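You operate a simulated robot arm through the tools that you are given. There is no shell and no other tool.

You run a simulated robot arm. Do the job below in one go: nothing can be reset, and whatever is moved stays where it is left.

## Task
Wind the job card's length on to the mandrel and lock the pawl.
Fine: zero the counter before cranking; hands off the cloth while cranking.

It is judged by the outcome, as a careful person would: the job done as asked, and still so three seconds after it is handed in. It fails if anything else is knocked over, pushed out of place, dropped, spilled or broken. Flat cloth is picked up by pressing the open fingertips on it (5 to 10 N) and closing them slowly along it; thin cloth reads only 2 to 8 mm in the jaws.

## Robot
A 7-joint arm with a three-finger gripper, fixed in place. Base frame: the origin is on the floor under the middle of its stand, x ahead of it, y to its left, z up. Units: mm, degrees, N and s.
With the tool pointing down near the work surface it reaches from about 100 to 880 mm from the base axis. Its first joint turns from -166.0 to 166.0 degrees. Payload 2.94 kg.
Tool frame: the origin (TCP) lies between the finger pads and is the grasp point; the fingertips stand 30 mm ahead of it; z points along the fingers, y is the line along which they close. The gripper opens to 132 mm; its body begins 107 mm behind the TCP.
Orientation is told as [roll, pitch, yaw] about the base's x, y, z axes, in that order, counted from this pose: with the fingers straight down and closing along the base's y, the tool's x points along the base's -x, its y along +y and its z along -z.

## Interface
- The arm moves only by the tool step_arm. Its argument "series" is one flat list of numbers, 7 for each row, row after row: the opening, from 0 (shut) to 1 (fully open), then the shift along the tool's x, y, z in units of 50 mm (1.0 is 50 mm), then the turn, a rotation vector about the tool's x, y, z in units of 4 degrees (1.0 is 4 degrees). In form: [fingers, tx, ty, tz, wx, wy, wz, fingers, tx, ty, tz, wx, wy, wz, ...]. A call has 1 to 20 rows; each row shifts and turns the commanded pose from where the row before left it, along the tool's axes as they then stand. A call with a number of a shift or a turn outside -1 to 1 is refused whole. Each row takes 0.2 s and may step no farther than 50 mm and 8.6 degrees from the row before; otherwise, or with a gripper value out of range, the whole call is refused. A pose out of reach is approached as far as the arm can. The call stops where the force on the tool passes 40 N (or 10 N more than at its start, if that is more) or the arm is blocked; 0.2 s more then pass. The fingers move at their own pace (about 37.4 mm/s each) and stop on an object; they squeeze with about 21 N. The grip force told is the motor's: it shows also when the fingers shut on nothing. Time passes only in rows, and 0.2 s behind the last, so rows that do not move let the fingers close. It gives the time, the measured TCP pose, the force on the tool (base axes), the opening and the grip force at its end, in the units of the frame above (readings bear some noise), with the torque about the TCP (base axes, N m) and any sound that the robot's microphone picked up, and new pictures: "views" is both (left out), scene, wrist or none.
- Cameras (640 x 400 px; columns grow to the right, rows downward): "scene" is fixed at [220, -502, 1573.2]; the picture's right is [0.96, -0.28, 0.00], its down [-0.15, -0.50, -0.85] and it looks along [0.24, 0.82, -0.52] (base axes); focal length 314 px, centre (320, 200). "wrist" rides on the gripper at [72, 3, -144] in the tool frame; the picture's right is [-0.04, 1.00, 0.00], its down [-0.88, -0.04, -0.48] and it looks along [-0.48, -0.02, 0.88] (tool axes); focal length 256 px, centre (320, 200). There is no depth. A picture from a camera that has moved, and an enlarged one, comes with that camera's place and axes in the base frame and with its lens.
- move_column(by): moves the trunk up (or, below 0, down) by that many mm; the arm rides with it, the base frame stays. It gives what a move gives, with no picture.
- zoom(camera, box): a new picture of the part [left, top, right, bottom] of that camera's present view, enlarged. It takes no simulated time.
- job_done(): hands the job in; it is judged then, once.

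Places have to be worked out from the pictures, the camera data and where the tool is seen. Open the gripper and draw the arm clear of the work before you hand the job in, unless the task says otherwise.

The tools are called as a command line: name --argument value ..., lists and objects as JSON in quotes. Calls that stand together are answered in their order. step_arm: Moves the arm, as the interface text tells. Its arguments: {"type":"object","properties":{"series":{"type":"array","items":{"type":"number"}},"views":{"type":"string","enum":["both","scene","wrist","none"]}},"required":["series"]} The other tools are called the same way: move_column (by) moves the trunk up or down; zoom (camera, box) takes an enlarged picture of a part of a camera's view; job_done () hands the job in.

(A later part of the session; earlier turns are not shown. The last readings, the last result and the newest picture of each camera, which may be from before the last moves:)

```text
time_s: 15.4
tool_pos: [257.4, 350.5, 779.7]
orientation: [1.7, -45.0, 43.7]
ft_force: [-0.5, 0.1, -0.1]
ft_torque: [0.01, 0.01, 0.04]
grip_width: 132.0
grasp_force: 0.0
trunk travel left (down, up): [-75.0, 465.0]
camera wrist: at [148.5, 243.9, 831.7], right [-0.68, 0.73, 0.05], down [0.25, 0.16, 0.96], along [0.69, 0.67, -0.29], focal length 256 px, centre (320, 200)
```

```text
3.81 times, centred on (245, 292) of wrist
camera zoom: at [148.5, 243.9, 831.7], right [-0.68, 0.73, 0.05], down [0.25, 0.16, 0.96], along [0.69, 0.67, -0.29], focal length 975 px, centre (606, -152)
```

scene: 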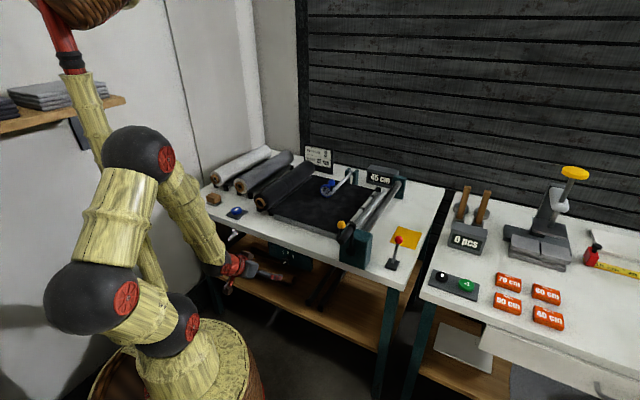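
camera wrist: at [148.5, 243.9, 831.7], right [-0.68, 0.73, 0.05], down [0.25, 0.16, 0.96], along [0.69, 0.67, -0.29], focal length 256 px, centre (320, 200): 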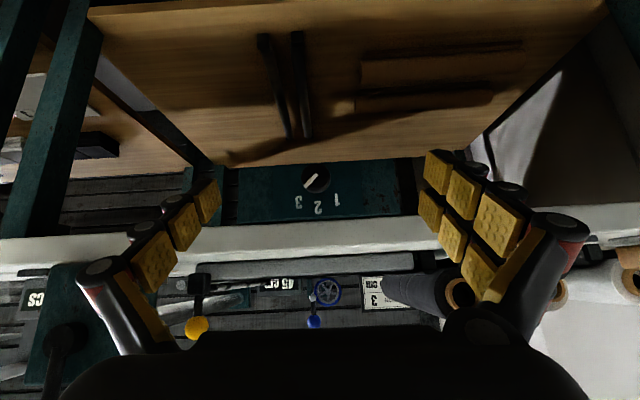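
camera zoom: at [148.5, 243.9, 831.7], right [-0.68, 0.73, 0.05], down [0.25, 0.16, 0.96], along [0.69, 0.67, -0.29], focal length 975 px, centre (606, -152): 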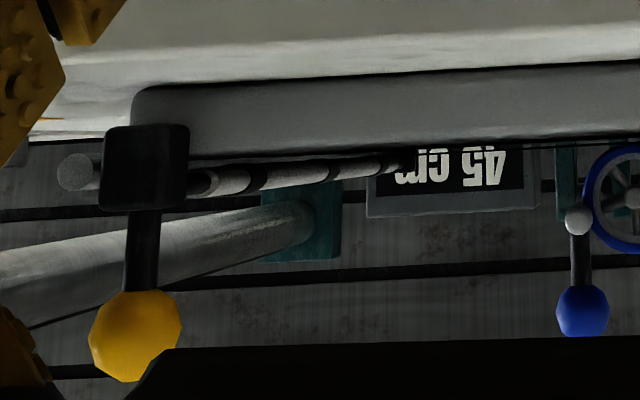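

The pointer clearly aims at 3, so tension is already as the card asks, and the edge-on view shows the wheel touching the cloth. I zoom in further on the roller to see whether it presses on the cloth.

zoom --camera "wrist" --box '[190, 268, 240, 300]'

zoom --camera "wrist" --box '[235, 268, 285, 300]'

zoom --camera "wrist" --box '[305, 270, 340, 300]'

zoom --camera "scene" --box '[225, 225, 250, 245]'

```text
12.50 times, centred on (215, 284) of wrist
camera zoom: at [148.5, 243.9, 831.7], right [-0.68, 0.73, 0.05], down [0.25, 0.16, 0.96], along [0.69, 0.67, -0.29], focal length 3200 px, centre (1632, -850)
```

zoom: 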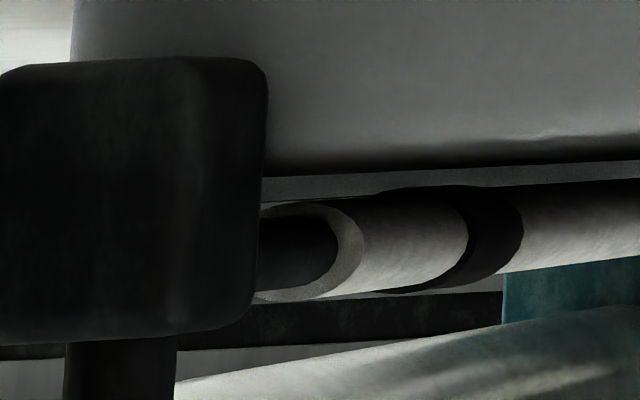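

```text
12.50 times, centred on (260, 284) of wrist
camera zoom: at [148.5, 243.9, 831.7], right [-0.68, 0.73, 0.05], down [0.25, 0.16, 0.96], along [0.69, 0.67, -0.29], focal length 3200 px, centre (1070, -850)
```

zoom: 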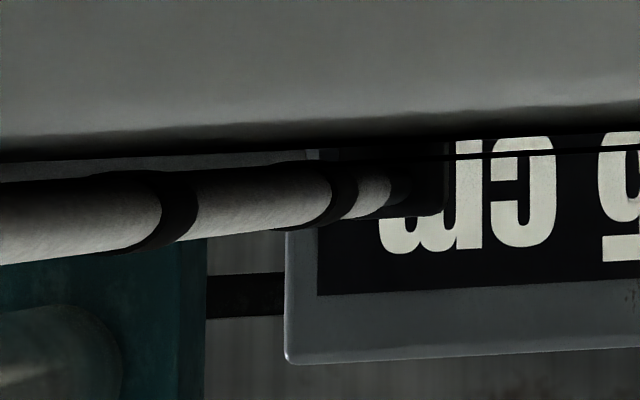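

```text
13.33 times, centred on (322, 285) of wrist
camera zoom: at [148.5, 243.9, 831.7], right [-0.68, 0.73, 0.05], down [0.25, 0.16, 0.96], along [0.69, 0.67, -0.29], focal length 3413 px, centre (287, -933)
```

zoom: 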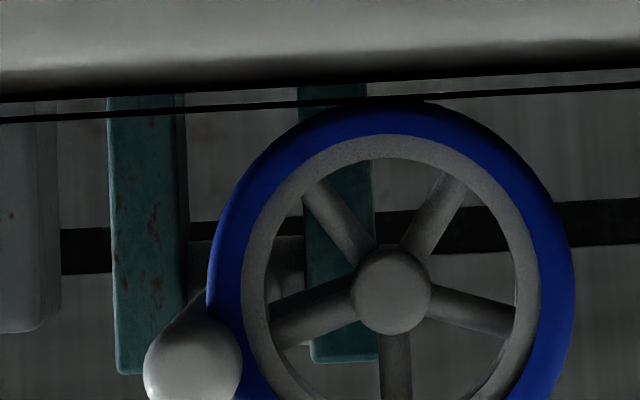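

```text
16.00 times, centred on (238, 235) of scene
camera zoom: at [220.0, -502.0, 1573.2], right [0.96, -0.28, 0.0], down [-0.15, -0.5, -0.85], along [0.24, 0.82, -0.52], focal length 5017 px, centre (1640, -360)
```

zoom: 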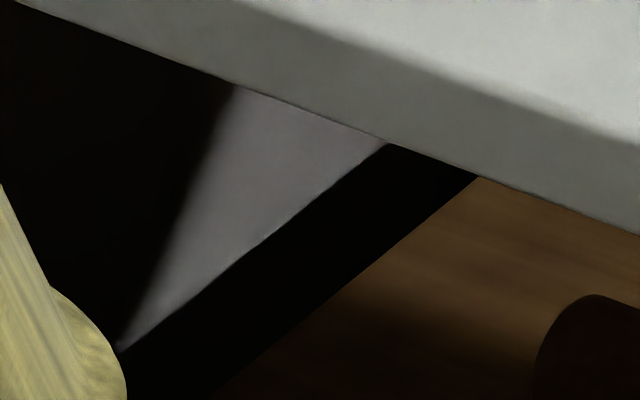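

The tension dial is set on 3, the wheel and the roller both touch the cloth. Next is the counter's blue zero button near (191, 710, 815): I rise, bring the tool upright, and then travel over there above the rolls.

step_arm --series '[1, -0.636, 0, -0.636, 0, 0, 0, 1, -0.636, 0, -0.636, 0, 0, 0, 1, -0.636, 0, -0.636, 0, 0, 0, 1, -0.636, 0, -0.636, 0, 0, 0, 1, 0, 0, 0, 0, 1, 0, 1, 0, 0, 0, 0, 1, 0, 1, 0, 0, 0, 0, 1, 0, 1, 0, 0, 0, 0, 1, 0, 1, 0, 0, 0, 0, 1, 0, 1, 0, 0, 0, 0, 1, 0, 1, 0, 0, 0, 0, 1, 0, 1, 0, 0, 0, 0, 1, 0, 1, 0, 0, 0, 0, 1, 0, 1, 0, 0, 0, 0, 1, 0, 1, 0, 0, 0, 0, 1, 0]' --views "none"

```text
time_s: 18.6
tool_pos: [265.4, 342.0, 961.0]
orientation: [-0.2, -23.7, 43.9]
ft_force: [0.5, 0.3, -0.3]
ft_torque: [0.0, 0.02, -0.02]
grip_width: 131.9
grasp_force: 0.0
out of reach, approached as far as the arm can: row 6, 8, 12, 13, 14, 15
trunk travel left (down, up): [-75.0, 465.0]
```

The tool could not come fully upright so close in; I carry it outward toward the button and finish straightening there.

step_arm --series '[1, -0.462, 0.791, 0.203, 0, 0, 0, 1, -0.462, 0.791, 0.203, 0, 0, 0, 1, -0.462, 0.791, 0.203, 0, 0, 0, 1, -0.462, 0.791, 0.203, 0, 0, 0, 1, -0.462, 0.791, 0.203, 0, 0, 0, 1, -0.462, 0.791, 0.203, 0, 0, 0, 1, -0.462, 0.791, 0.203, 0, 0, 0, 1, -0.462, 0.791, 0.203, 0, 0, 0, 1, 0, 0, 0, 0, 1, 0, 1, 0, 0, 0, 0, 1, 0, 1, 0, 0, 0, 0, 1, 0, 1, 0, 0, 0, 0, 1, 0, 0, 0, 0, 0, 0, 1, 0, 0, 0, 0, 0, 0, 1, 0]' --views "both"

```text
time_s: 21.6
tool_pos: [181.7, 690.1, 938.1]
orientation: [-7.9, -12.3, 43.2]
ft_force: [-0.3, -0.2, -0.6]
ft_torque: [-0.01, -0.04, -0.02]
grip_width: 90.7
grasp_force: 1.7
out of reach, approached as far as the arm can: row 10, 11, 12, 13, 14
trunk travel left (down, up): [-75.0, 465.0]
camera wrist: at [93.6, 638.5, 1060.8], right [-0.62, 0.77, -0.12], down [0.53, 0.54, 0.65], along [0.57, 0.34, -0.75], focal length 256 px, centre (320, 200)
```

scene: 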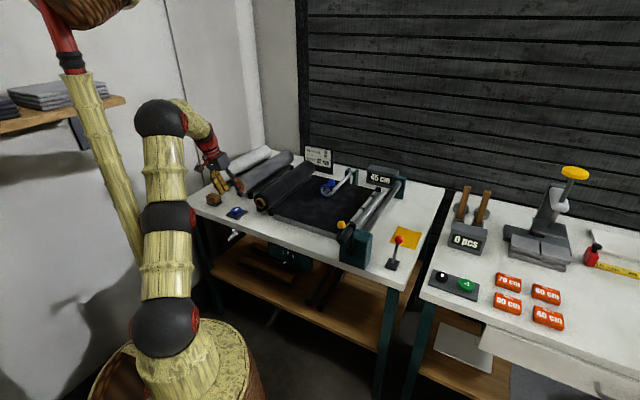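
wrist: 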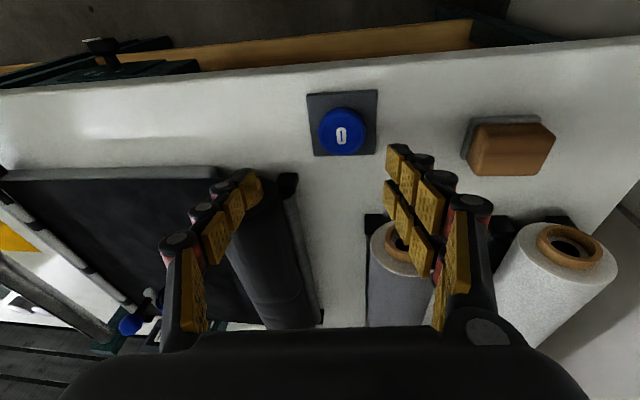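

The button now triangulates to about (191, 708, 820), agreeing with earlier. The low column restricts an upright tool here, so I raise the column back before straightening.

move_column --by 250

```text
time_s: 24.2
tool_pos: [181.6, 690.9, 1183.8]
orientation: [-8.0, -12.1, 43.3]
ft_force: [0.1, 0.1, 0.1]
ft_torque: [0.02, 0.0, -0.04]
grip_width: 0.0
grasp_force: 21.2
trunk travel left (down, up): [-325.0, 215.0]
```

step_arm --series '[0, 0, 0, 0, -0.667, 1, 0, 0, 0, 0, 0, -0.667, 1, 0, 0, 0, 0, 0, -0.667, 1, 0, 0, -0.18, 0.06, 0.9, 0, 0, 0, 0, -0.18, 0.06, 0.9, 0, 0, 0, 0, 0, 0, 0.9, 0, 0, 0, 0, 0, 0, 0.9, 0, 0, 0, 0, 0, 0, 0.9, 0, 0, 0, 0, 0, 0, 0.9, 0, 0, 0]' --views "both"

```text
time_s: 26.2
tool_pos: [252.0, 720.7, 924.3]
orientation: [-7.9, -12.1, 43.5]
ft_force: [0.4, 0.2, 0.2]
ft_torque: [-0.05, 0.06, -0.01]
grip_width: 0.0
grasp_force: 20.8
out of reach, approached as far as the arm can: row 1, 2, 3
trunk travel left (down, up): [-325.0, 215.0]
camera wrist: at [164.6, 668.3, 1048.0], right [-0.63, 0.77, -0.13], down [0.53, 0.54, 0.65], along [0.57, 0.34, -0.75], focal length 256 px, centre (320, 200)
```

scene: 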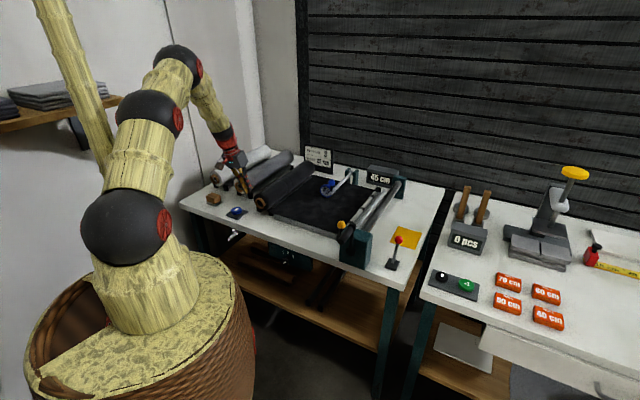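
wrist: 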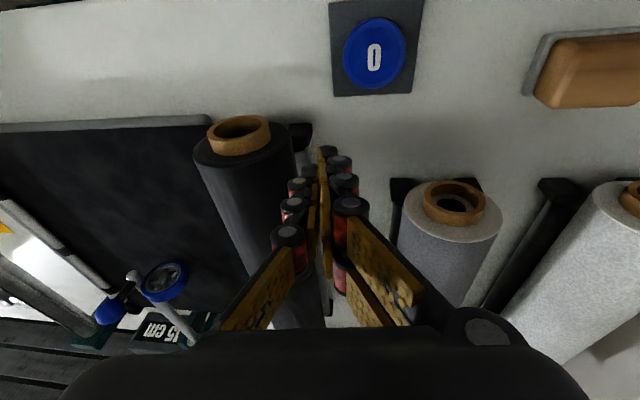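

The wrist seems to be at a joint limit for straightening, but a 12° tilt does no harm for pressing. Closed fingertips are at about (259, 722, 895); I shift them to above the button at (191, 708, 870).

step_arm --series '[0, 0.632, 0.383, 0.071, 0, 0, 0, 0, 0.632, 0.383, 0.071, 0, 0, 0]' --views "both"

```text
time_s: 26.8
tool_pos: [184.4, 704.4, 899.3]
orientation: [-8.0, -12.1, 43.5]
ft_force: [0.4, 0.4, 0.3]
ft_torque: [-0.02, 0.02, 0.03]
grip_width: 0.0
grasp_force: 21.0
trunk travel left (down, up): [-325.0, 215.0]
camera wrist: at [97.1, 652.5, 1022.7], right [-0.63, 0.77, -0.13], down [0.53, 0.54, 0.65], along [0.57, 0.34, -0.75], focal length 256 px, centre (320, 200)
```

scene: 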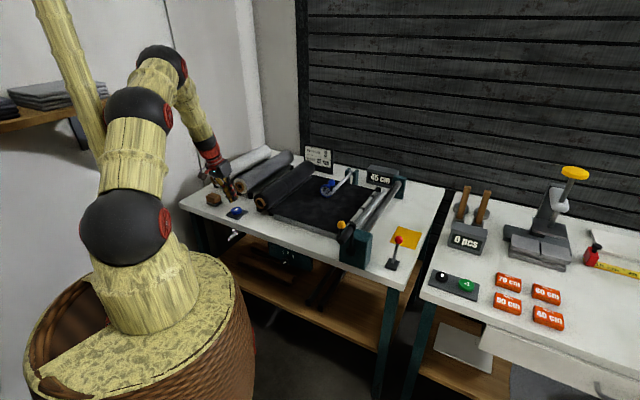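
wrist: 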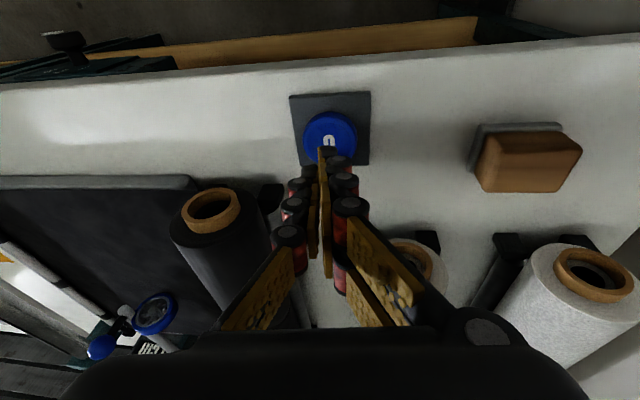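

The +x fingertip is the lowest one; I shift 15 mm so it lies over the button's middle and go down ~38 mm to hover just above it.

step_arm --series '[0, -0.3, 0, 0, 0, 0, 0, 0, 0.063, 0.041, 0.29, 0, 0, 0, 0, 0.063, 0.041, 0.29, 0, 0, 0, 0, 0.033, 0.022, 0.155, 0, 0, 0]' --views "wrist"

zoom --camera "wrist" --box '[260, 80, 400, 180]'

zoom --camera "scene" --box '[215, 180, 255, 225]'

```text
time_s: 27.8
tool_pos: [194.9, 715.2, 865.7]
orientation: [-8.0, -12.2, 43.6]
ft_force: [0.1, -0.2, 0.9]
ft_torque: [0.01, -0.01, 0.0]
grip_width: 0.0
grasp_force: 21.0
trunk travel left (down, up): [-325.0, 215.0]
camera wrist: at [106.9, 663.3, 989.0], right [-0.63, 0.77, -0.13], down [0.53, 0.54, 0.65], along [0.57, 0.34, -0.75], focal length 256 px, centre (320, 200)
```

wrist: 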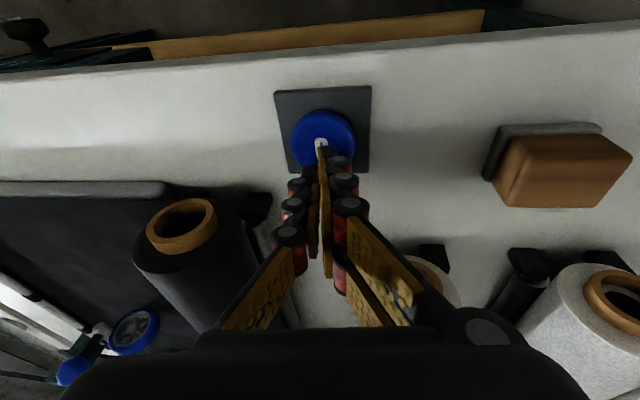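

```text
4.00 times, centred on (330, 130) of wrist
camera zoom: at [106.9, 663.3, 989.0], right [-0.63, 0.77, -0.13], down [0.53, 0.54, 0.65], along [0.57, 0.34, -0.75], focal length 1024 px, centre (280, 480)
```

zoom: 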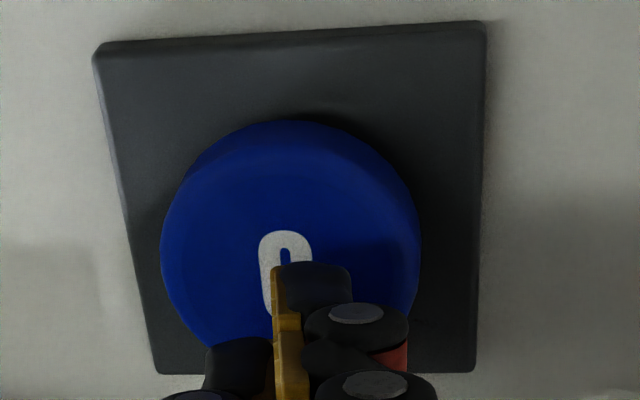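

```text
8.89 times, centred on (235, 202) of scene
camera zoom: at [220.0, -502.0, 1573.2], right [0.96, -0.28, 0.0], down [-0.15, -0.5, -0.85], along [0.24, 0.82, -0.52], focal length 2787 px, centre (1076, 178)
```

zoom: 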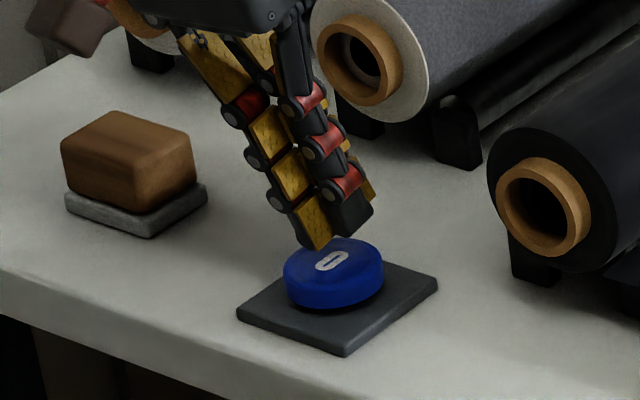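

The lowest tip is a little above the button near its centre. I press down slowly, in 3 mm steps.

step_arm --series '[0, 0.0126, 0.0082, 0.058, 0, 0, 0, 0, 0.0126, 0.0082, 0.058, 0, 0, 0, 0, 0.0126, 0.0082, 0.058, 0, 0, 0, 0, 0.0126, 0.0082, 0.058, 0, 0, 0]' --views "wrist"

zoom --camera "scene" --box '[215, 180, 255, 225]'

zoom --camera "scene" --box '[360, 155, 410, 190]'

```text
time_s: 28.8
tool_pos: [194.8, 715.9, 853.6]
orientation: [-8.1, -12.2, 43.5]
ft_force: [-0.4, 0.0, 0.6]
ft_torque: [-0.02, 0.02, -0.01]
grip_width: 0.0
grasp_force: 20.8
trunk travel left (down, up): [-325.0, 215.0]
camera wrist: at [107.0, 663.5, 977.2], right [-0.63, 0.77, -0.13], down [0.53, 0.54, 0.65], along [0.57, 0.34, -0.75], focal length 256 px, centre (320, 200)
```

wrist: 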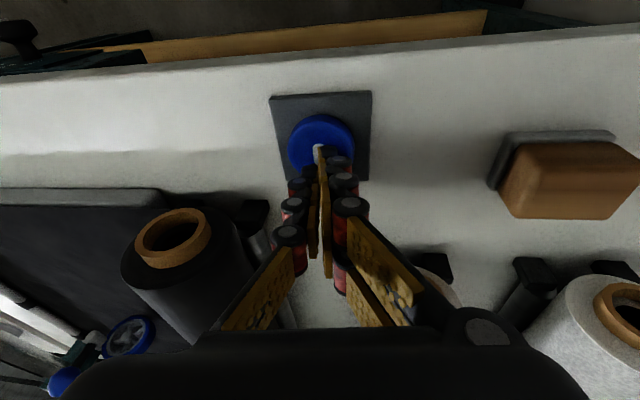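

```text
8.89 times, centred on (235, 202) of scene
camera zoom: at [220.0, -502.0, 1573.2], right [0.96, -0.28, 0.0], down [-0.15, -0.5, -0.85], along [0.24, 0.82, -0.52], focal length 2787 px, centre (1076, 178)
```

zoom: 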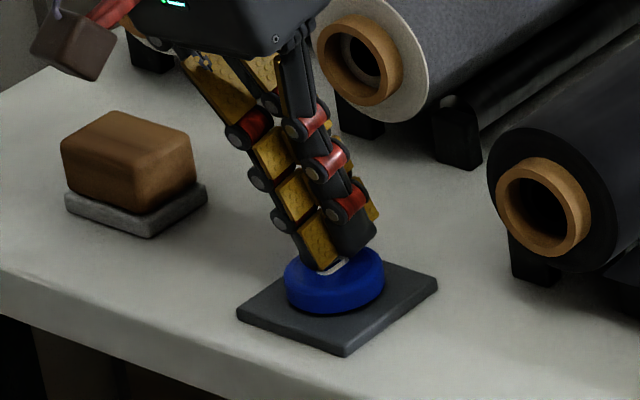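

```text
11.43 times, centred on (385, 172) of scene
camera zoom: at [220.0, -502.0, 1573.2], right [0.96, -0.28, 0.0], down [-0.15, -0.5, -0.85], along [0.24, 0.82, -0.52], focal length 3583 px, centre (-423, 514)
```

zoom: 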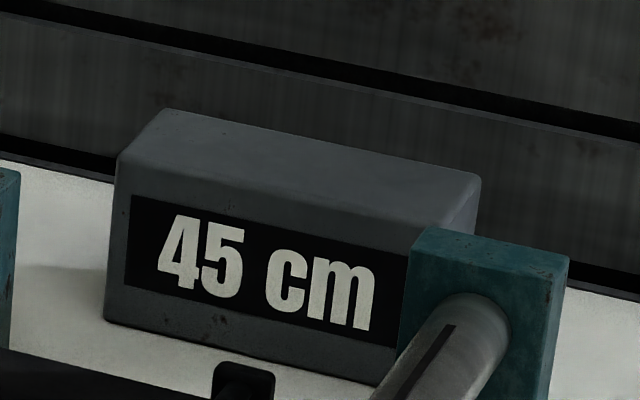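

Tip is just at the button with no force yet and the counter still reads 45 cm. I keep pressing in 2 mm steps.

step_arm --series '[0, 0.0084, 0.0055, 0.039, 0, 0, 0, 0, 0.0084, 0.0055, 0.039, 0, 0, 0, 0, 0.0084, 0.0055, 0.039, 0, 0, 0]' --views "none"

zoom --camera "scene" --box '[360, 155, 410, 190]'

zoom --camera "scene" --box '[215, 180, 255, 225]'

```text
time_s: 29.6
tool_pos: [196.1, 715.5, 850.4]
orientation: [-7.9, -12.3, 43.6]
ft_force: [-2.6, -3.1, 16.3]
ft_torque: [-0.3, 0.27, 0.04]
grip_width: 0.0
grasp_force: 20.7
trunk travel left (down, up): [-325.0, 215.0]
heard: click
```

```text
11.43 times, centred on (385, 172) of scene
camera zoom: at [220.0, -502.0, 1573.2], right [0.96, -0.28, 0.0], down [-0.15, -0.5, -0.85], along [0.24, 0.82, -0.52], focal length 3583 px, centre (-423, 514)
```

zoom: 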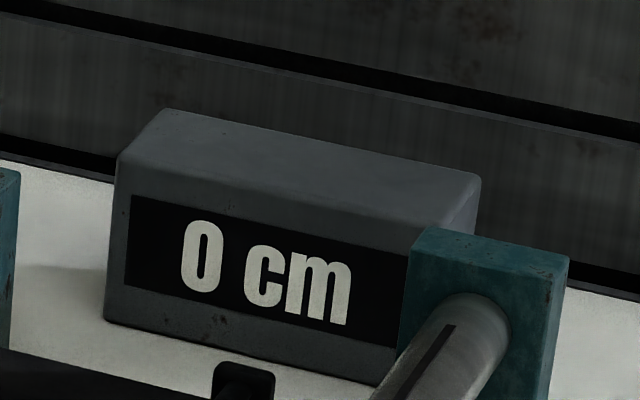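

```text
8.89 times, centred on (235, 202) of scene
camera zoom: at [220.0, -502.0, 1573.2], right [0.96, -0.28, 0.0], down [-0.15, -0.5, -0.85], along [0.24, 0.82, -0.52], focal length 2787 px, centre (1076, 178)
```

zoom: 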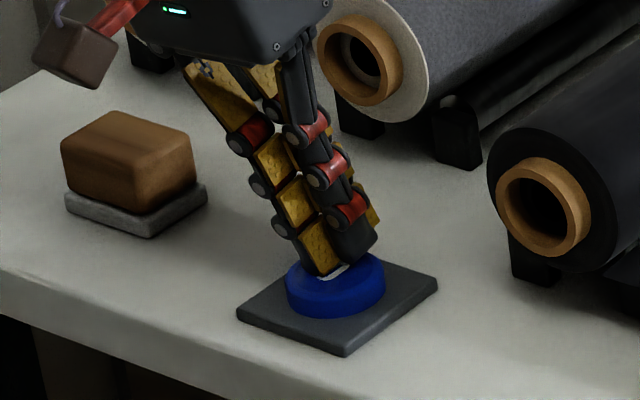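

The click came and the counter now reads 0 cm. I lift off and travel to a free spot in front of the winder at height, opening the fingers, before lowering the column for a horizontal crank grip.

step_arm --series '[0, -0.14, -0.09, -0.645, 0, 0, 0, 0, -0.14, -0.09, -0.645, 0, 0, 0, 0, -0.14, -0.09, -0.645, 0, 0, 0, 1, 0.151, -0.787, -0.392, 0, 0, 0, 1, 0.151, -0.787, -0.392, 0, 0, 0, 1, 0.151, -0.787, -0.392, 0, 0, 0, 1, 0.151, -0.787, -0.392, 0, 0, 0, 1, 0.151, -0.787, -0.392, 0, 0, 0, 1, 0.151, -0.787, -0.392, 0, 0, 0, 1, 0.151, -0.787, -0.392, 0, 0, 0, 1, 0.151, -0.787, -0.392, 0, 0, 0, 1, 0.151, -0.787, -0.392, 0, 0, 0, 1, 0.151, -0.787, -0.392, 0, 0, 0, 1, 0.151, -0.787, -0.392, 0, 0, 0]' --views "both"

zoom --camera "scene" --box '[215, 180, 255, 225]'

```text
time_s: 32.6
tool_pos: [369.4, 326.9, 1187.4]
orientation: [-8.3, -12.1, 43.7]
ft_force: [-1.3, -2.0, -2.7]
ft_torque: [0.14, -0.23, 0.07]
grip_width: 131.6
grasp_force: 0.0
out of reach, approached as far as the arm can: row 14
trunk travel left (down, up): [-325.0, 215.0]
camera wrist: at [281.6, 276.8, 1311.7], right [-0.63, 0.76, -0.13], down [0.53, 0.55, 0.65], along [0.57, 0.34, -0.75], focal length 256 px, centre (320, 200)
```

scene: 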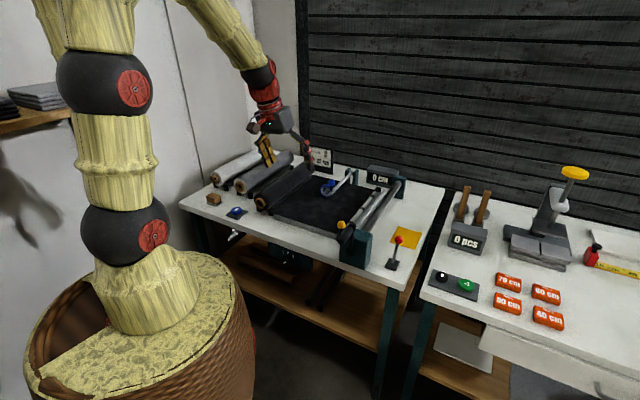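
wrist: 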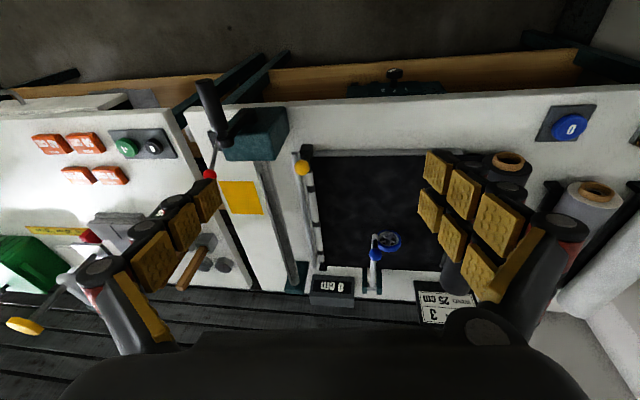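

```text
8.89 times, centred on (235, 202) of scene
camera zoom: at [220.0, -502.0, 1573.2], right [0.96, -0.28, 0.0], down [-0.15, -0.5, -0.85], along [0.24, 0.82, -0.52], focal length 2787 px, centre (1076, 178)
```

zoom: 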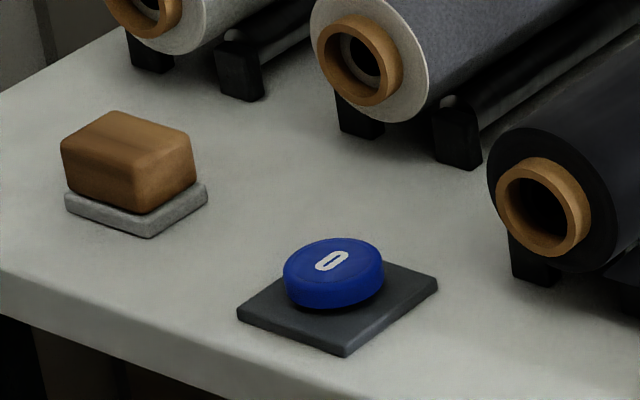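

Counter shows 0 and the button popped back. Now I lower the column 250 mm for a comfortable horizontal posture.

move_column --by -250

```text
time_s: 35.1
tool_pos: [370.4, 331.3, 939.9]
orientation: [-8.2, -12.3, 43.6]
ft_force: [0.0, 0.5, 0.1]
ft_torque: [-0.01, 0.02, -0.01]
grip_width: 132.1
grasp_force: 0.0
trunk travel left (down, up): [-75.0, 465.0]
```

step_arm --series '[1, 0, 0, 0, -1, -1, 0, 1, 0, 0, 0, -1, -1, 0, 1, 0, 0, 0, 0, -1, 0, 1, 0, 0, 0, 0, -1, 0, 1, 0, 0, 0, 0, -1, 0, 1, 0, 0, 0, 0, -1, 0, 1, 0, 0, 0, 0, -1, 0, 1, 0, 0, 0, 0, -1, 0, 1, 0, 0, 0, 0, -1, 0, 1, 0, 0, 0, 0, -1, 0, 1, 0, 0, 0, 0, -1, 0, 1, 0, 0, 0, 0, -1, 0, 1, 0, 0, 0, 0, -1, 0, 1, 0, 0, 0, 0, -1, 0, 1, 0, 0, 0, 0, -1, 0, 1, 0, 0, 0, 0, -1, 0]' --views "both"

```text
time_s: 38.5
tool_pos: [370.4, 328.6, 940.0]
orientation: [-21.1, -67.1, 61.5]
ft_force: [-0.2, -0.3, -0.2]
ft_torque: [-0.04, -0.01, -0.03]
grip_width: 132.0
grasp_force: 0.2
out of reach, approached as far as the arm can: row 1, 2
trunk travel left (down, up): [-75.0, 465.0]
camera wrist: at [251.2, 224.6, 925.1], right [-0.65, 0.75, -0.1], down [-0.16, -0.01, 0.99], along [0.74, 0.66, 0.12], focal length 256 px, centre (320, 200)
```

scene: 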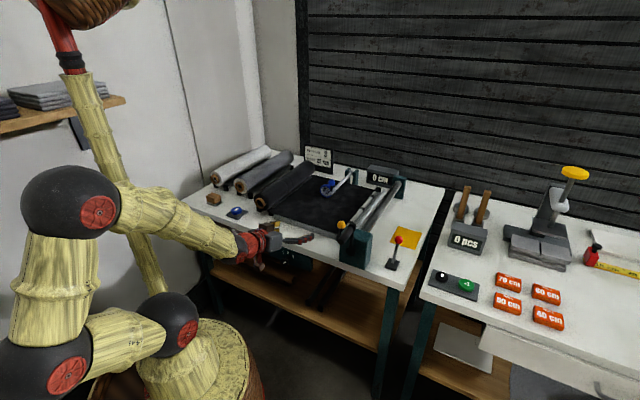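
wrist: 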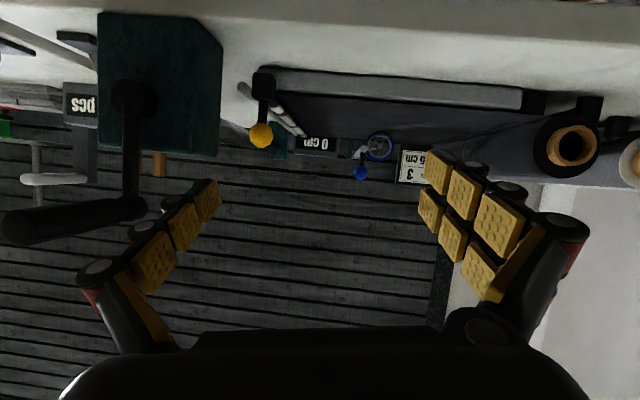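

The tool now points forward and ~22° down with some roll. I correct the roll/yaw and tilt up further so that the fingers run parallel with the crank handle.

step_arm --series '[1, 0, 0, 0, -0.5, -1, 0.72, 1, 0, 0, 0, -0.5, -1, 0.72, 1, 0, 0, 0, -0.5, -1, 0.72, 1, 0, 0, 0, 0, -1, 0]' --views "wrist"

```text
time_s: 39.5
tool_pos: [369.5, 329.0, 939.6]
orientation: [18.4, -84.1, 27.0]
ft_force: [0.9, 0.0, 0.4]
ft_torque: [-0.01, -0.02, 0.02]
grip_width: 132.3
grasp_force: 0.1
trunk travel left (down, up): [-75.0, 465.0]
camera wrist: at [261.9, 227.3, 882.1], right [-0.71, 0.7, 0.08], down [-0.22, -0.32, 0.92], along [0.67, 0.63, 0.38], focal length 256 px, centre (320, 200)
```

wrist: 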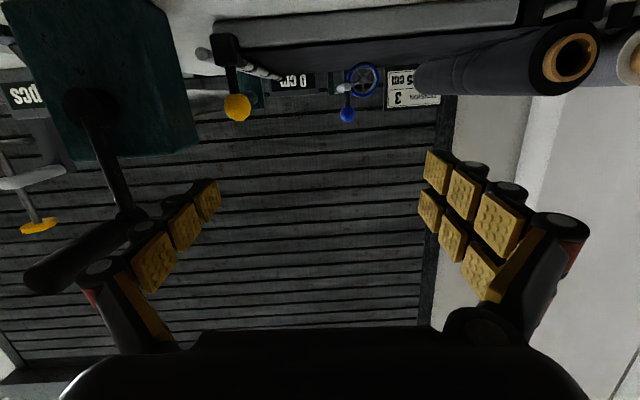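

The tool z axis is now along the handle direction within ~6°. I rise above the handle's height and slide across to stand over the handle (u≈210).

step_arm --series '[1, -0.746, 0.03, -0.08, 0, 0, 0, 1, -0.746, 0.03, -0.08, 0, 0, 0, 1, -0.746, 0.03, -0.08, 0, 0, 0, 1, -0.746, 0.03, -0.08, 0, 0, 0, 1, -0.033, -0.9, -0.008, 0, 0, 0, 1, -0.033, -0.9, -0.008, 0, 0, 0, 1, -0.033, -0.9, -0.008, 0, 0, 0, 1, -0.033, -0.9, -0.008, 0, 0, 0]' --views "both"

```text
time_s: 41.3
tool_pos: [496.5, 202.5, 1091.3]
orientation: [18.3, -83.9, 27.0]
ft_force: [-0.7, -0.1, 0.0]
ft_torque: [-0.04, 0.02, -0.03]
grip_width: 131.7
grasp_force: 0.0
trunk travel left (down, up): [-75.0, 465.0]
camera wrist: at [387.2, 100.1, 1034.0], right [-0.71, 0.7, 0.08], down [-0.22, -0.32, 0.92], along [0.67, 0.63, 0.38], focal length 256 px, centre (320, 200)
```

scene: 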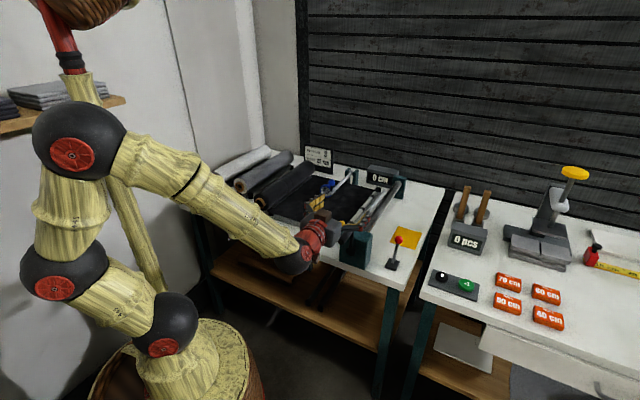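
wrist: 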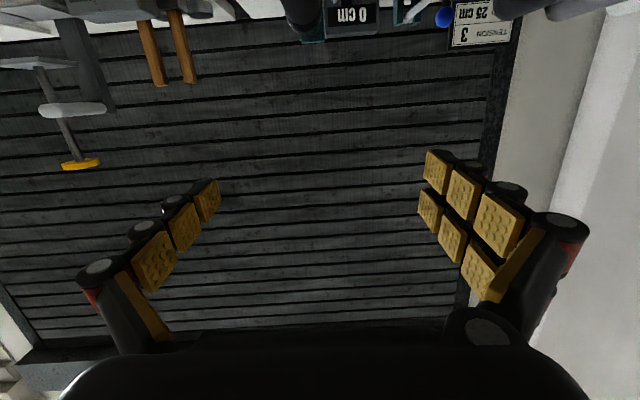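

TCP is at u≈208, v≈494, above the handle. I come down 50 mm and look before straddling it.

step_arm --series '[1, 0.498, -0.02, 0.054, 0, 0, 0, 1, 0.498, -0.02, 0.054, 0, 0, 0]' --views "both"

zoom --camera "scene" --box '[285, 195, 395, 285]'

```text
time_s: 41.9
tool_pos: [497.2, 202.3, 1042.2]
orientation: [17.9, -84.1, 27.6]
ft_force: [-0.2, -0.1, -0.3]
ft_torque: [-0.04, 0.0, 0.01]
grip_width: 132.1
grasp_force: 0.1
trunk travel left (down, up): [-75.0, 465.0]
camera wrist: at [388.6, 99.6, 983.3], right [-0.71, 0.7, 0.07], down [-0.22, -0.32, 0.92], along [0.67, 0.63, 0.38], focal length 256 px, centre (320, 200)
```

scene: 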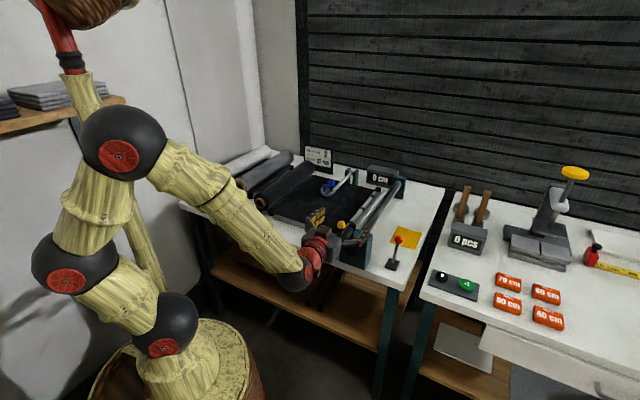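
wrist: 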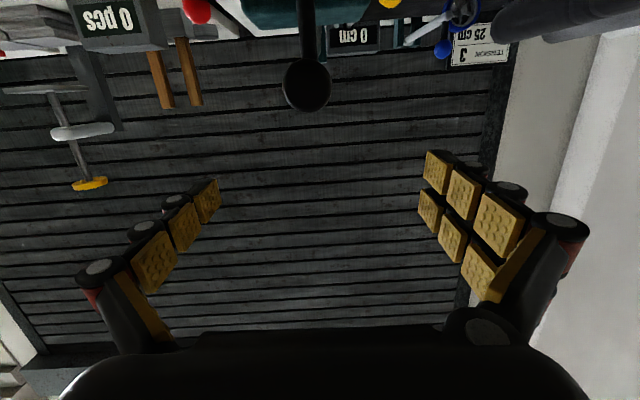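

```text
4.44 times, centred on (340, 240) of scene
camera zoom: at [220.0, -502.0, 1573.2], right [0.96, -0.28, 0.0], down [-0.15, -0.5, -0.85], along [0.24, 0.82, -0.52], focal length 1394 px, centre (231, 22)
```

zoom: 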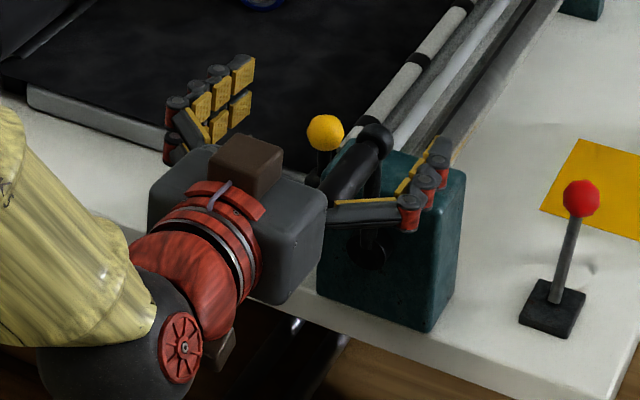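

The handle end shows at u≈210, z≈979 with about 25 mm diameter, right between the fingers' plane. I descend so that TCP sits on the handle axis at v≈505.

step_arm --series '[1, 0.411, -0.027, 0.111, 0, 0, 0, 1, 0.411, -0.027, 0.111, 0, 0, 0, 1, 0.411, -0.027, 0.111, 0, 0, 0]' --views "both"

zoom --camera "scene" --box '[285, 195, 395, 285]'

```text
time_s: 42.7
tool_pos: [505.2, 208.3, 976.9]
orientation: [17.6, -83.9, 27.7]
ft_force: [-0.5, 0.6, -0.2]
ft_torque: [-0.02, 0.02, -0.01]
grip_width: 132.0
grasp_force: 0.1
trunk travel left (down, up): [-75.0, 465.0]
camera wrist: at [397.0, 106.0, 920.1], right [-0.71, 0.7, 0.08], down [-0.22, -0.32, 0.92], along [0.67, 0.63, 0.38], focal length 256 px, centre (320, 200)
```

scene: 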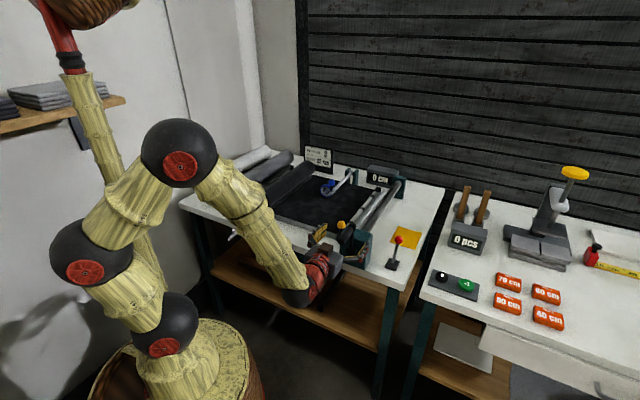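
wrist: 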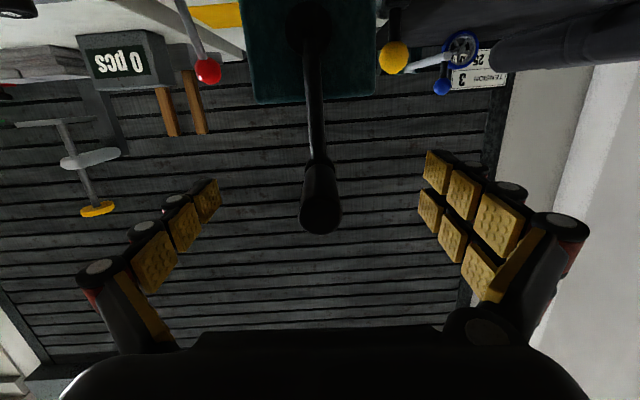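

```text
4.44 times, centred on (340, 240) of scene
camera zoom: at [220.0, -502.0, 1573.2], right [0.96, -0.28, 0.0], down [-0.15, -0.5, -0.85], along [0.24, 0.82, -0.52], focal length 1394 px, centre (231, 22)
```

zoom: 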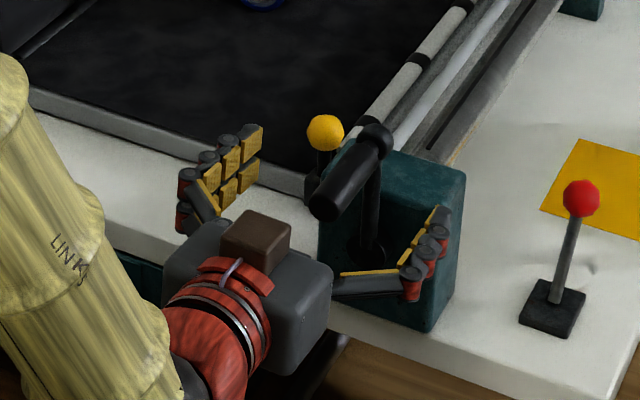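

TCP is on the handle axis (u≈210, z≈977) with fingers straddling it. I close the fingers on the handle.

step_arm --series '[0, 0, 0, 0, 0, 0, 0, 0, 0, 0, 0, 0, 0, 0, 0, 0, 0, 0, 0, 0, 0, 0, 0, 0, 0, 0, 0, 0, 0, 0, 0, 0, 0, 0, 0, 0, 0, 0, 0, 0, 0, 0, 0, 0, 0, 0, 0, 0, 0, 0, 0, 0, 0, 0, 0, 0]' --views "wrist"

zoom --camera "scene" --box '[315, 165, 415, 275]'

```text
time_s: 44.5
tool_pos: [506.2, 208.0, 977.6]
orientation: [17.9, -83.8, 27.5]
ft_force: [0.8, -0.8, 0.1]
ft_torque: [-0.08, 0.05, -0.02]
grip_width: 23.5
grasp_force: 20.0
trunk travel left (down, up): [-75.0, 465.0]
camera wrist: at [397.1, 105.9, 920.5], right [-0.71, 0.7, 0.08], down [-0.22, -0.32, 0.92], along [0.67, 0.63, 0.38], focal length 256 px, centre (320, 200)
```

wrist: 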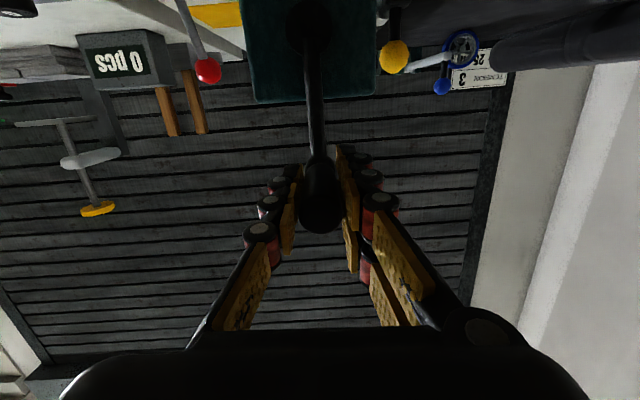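

```text
3.64 times, centred on (365, 220) of scene
camera zoom: at [220.0, -502.0, 1573.2], right [0.96, -0.28, 0.0], down [-0.15, -0.5, -0.85], along [0.24, 0.82, -0.52], focal length 1140 px, centre (156, 127)
```

zoom: 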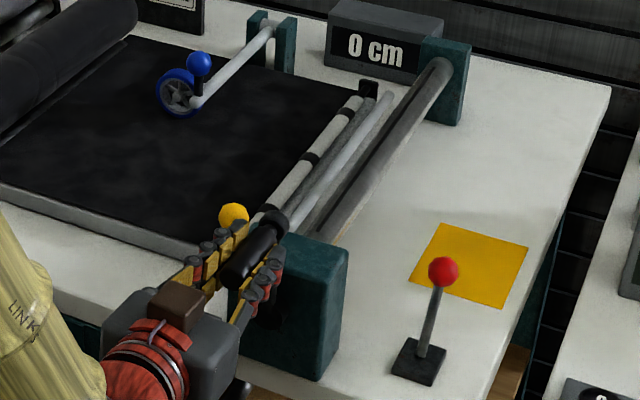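

Grip is firm on the handle (23.5 mm, 20 N), counter reads 0 cm. I try a small clockwise turn (top toward the right, as a cloth fed over the top would wind), about 10°, and watch force and counter.

step_arm --series '[0, -0.005, -0.195, 0.001, 0, 0, 0, 0, 0.022, -0.195, 0.003, 0, 0, 0]' --views "none"

zoom --camera "scene" --box '[315, 165, 415, 275]'

```text
time_s: 45.0
tool_pos: [506.8, 207.8, 977.4]
orientation: [17.1, -84.1, 29.3]
ft_force: [-17.9, 19.6, 6.6]
ft_torque: [0.64, -0.59, 0.27]
grip_width: 23.4
grasp_force: 45.2
trunk travel left (down, up): [-75.0, 465.0]
stopped in row 2: the force on the tool passed its limit at 49 N (the readings are from after the stop); the commanded pose is now the measured one
```

```text
3.64 times, centred on (365, 220) of scene
camera zoom: at [220.0, -502.0, 1573.2], right [0.96, -0.28, 0.0], down [-0.15, -0.5, -0.85], along [0.24, 0.82, -0.52], focal length 1140 px, centre (156, 127)
```

zoom: 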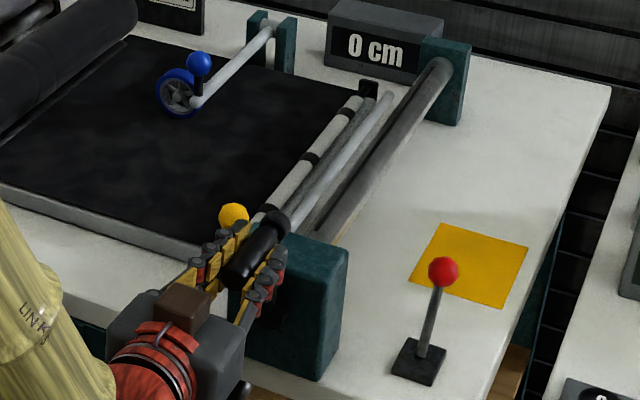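

The crank resists clockwise (stopped at 49 N, no motion). I try the same small motion the other way, counter‑clockwise.

step_arm --series '[0, 0, 0.1, 0, 0, 0, 0, 0, 0, 0.15, 0, 0, 0, 0, 0, 0.005, 0.15, 0, 0, 0, 0]' --views "none"

zoom --camera "scene" --box '[315, 165, 415, 275]'

```text
time_s: 45.8
tool_pos: [506.1, 209.3, 977.9]
orientation: [19.2, -83.9, 25.5]
ft_force: [18.8, -26.4, -4.9]
ft_torque: [-0.68, 0.71, -1.12]
grip_width: 23.4
grasp_force: 45.5
trunk travel left (down, up): [-75.0, 465.0]
stopped in row 3: the force on the tool passed its limit at 48 N (the readings are from after the stop); the commanded pose is now the measured one
```

```text
3.64 times, centred on (365, 220) of scene
camera zoom: at [220.0, -502.0, 1573.2], right [0.96, -0.28, 0.0], down [-0.15, -0.5, -0.85], along [0.24, 0.82, -0.52], focal length 1140 px, centre (156, 127)
```

zoom: 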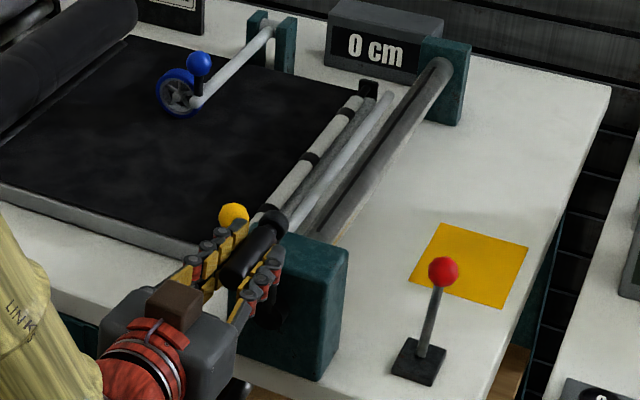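

Blocked both ways with no motion, so the pawl must be engaged already; it must be released first and locked again afterwards. I open the fingers and rise off the handle.

step_arm --series '[1, 0, 0, 0, 0, 0, 0, 1, 0, 0, 0, 0, 0, 0, 1, 0, 0, 0, 0, 0, 0, 1, 0, 0, 0, 0, 0, 0, 1, 0, 0, 0, 0, 0, 0, 1, 0, 0, 0, 0, 0, 0, 1, 0, 0, 0, 0, 0, 0, 1, 0, 0, 0, 0, 0, 0, 1, -0.746, 0.03, -0.08, 0, 0, 0, 1, -0.746, 0.03, -0.08, 0, 0, 0, 1, -0.746, 0.03, -0.08, 0, 0, 0]' --views "both"

zoom --camera "scene" --box '[315, 165, 415, 275]'

```text
time_s: 48.2
tool_pos: [500.5, 212.8, 1091.1]
orientation: [17.9, -83.9, 27.4]
ft_force: [-0.5, -0.6, -0.3]
ft_torque: [0.03, -0.01, 0.03]
grip_width: 132.0
grasp_force: 0.1
trunk travel left (down, up): [-75.0, 465.0]
camera wrist: at [391.9, 110.9, 1033.5], right [-0.71, 0.7, 0.08], down [-0.22, -0.32, 0.92], along [0.67, 0.63, 0.38], focal length 256 px, centre (320, 200)
```

scene: 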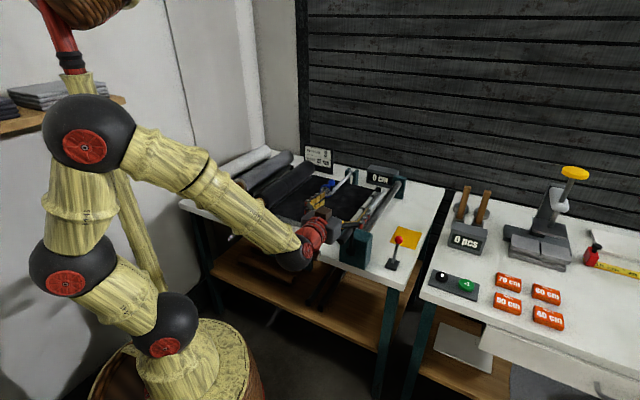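
wrist: 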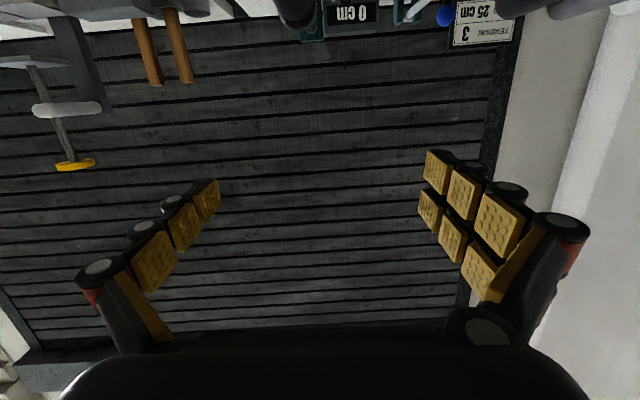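

```text
3.64 times, centred on (365, 220) of scene
camera zoom: at [220.0, -502.0, 1573.2], right [0.96, -0.28, 0.0], down [-0.15, -0.5, -0.85], along [0.24, 0.82, -0.52], focal length 1140 px, centre (156, 127)
```

zoom: 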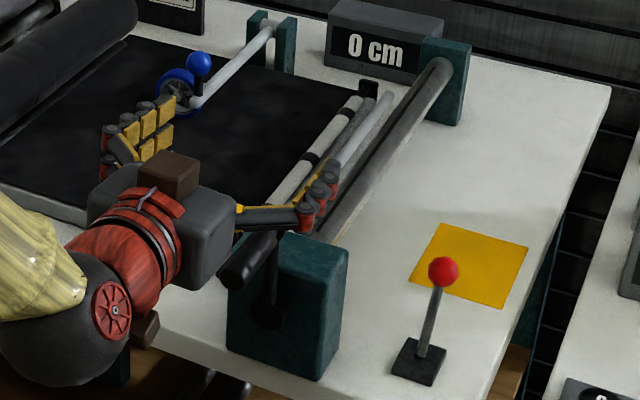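

Now I tilt the tool to about 45° down and slide right toward the red pawl lever (ball near (728, 254, 886)), staying high.

step_arm --series '[1, 0, 0, 0, 0, 1, 0, 1, 0, 0, 0, 0, 1, 0, 1, 0, 0, 0, 0, 1, 0, 1, 0, 0, 0, 0, 1, 0, 1, 0, 0, 0, 0, 1, 0, 1, 0, 0, 0, 0, 1, 0, 1, 0, 0, 0, 0, 1, 0, 1, 0, 0, 0, 0, 1, 0, 1, 0, 0, 0, 0, 1, 0, 1, 0, 0, 0, 0, 1, 0, 1, 0, -0.88, 0, 0, 0, 0, 1, 0, -0.88, 0, 0, 0, 0, 1, 0, -0.88, 0, 0, 0, 0]' --views "both"

```text
time_s: 51.0
tool_pos: [593.9, 121.0, 1086.5]
orientation: [2.5, -44.3, 43.6]
ft_force: [-0.6, -0.1, 0.5]
ft_torque: [-0.02, 0.04, -0.01]
grip_width: 131.7
grasp_force: 0.0
trunk travel left (down, up): [-75.0, 465.0]
camera wrist: at [486.3, 14.7, 1139.5], right [-0.69, 0.72, 0.06], down [0.26, 0.16, 0.95], along [0.68, 0.67, -0.3], focal length 256 px, centre (320, 200)
```

scene: 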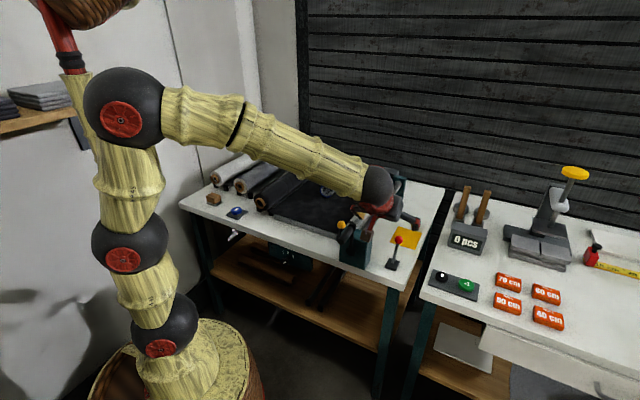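
wrist: 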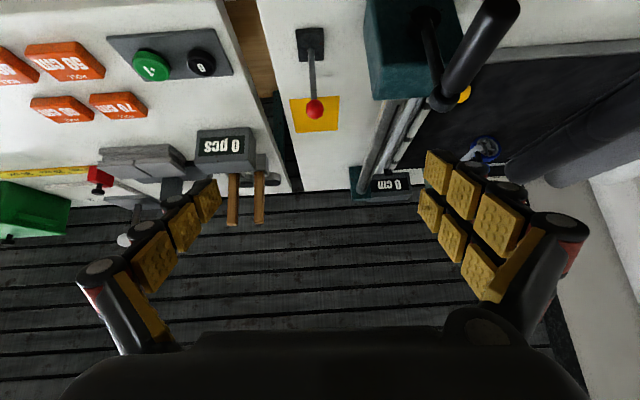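

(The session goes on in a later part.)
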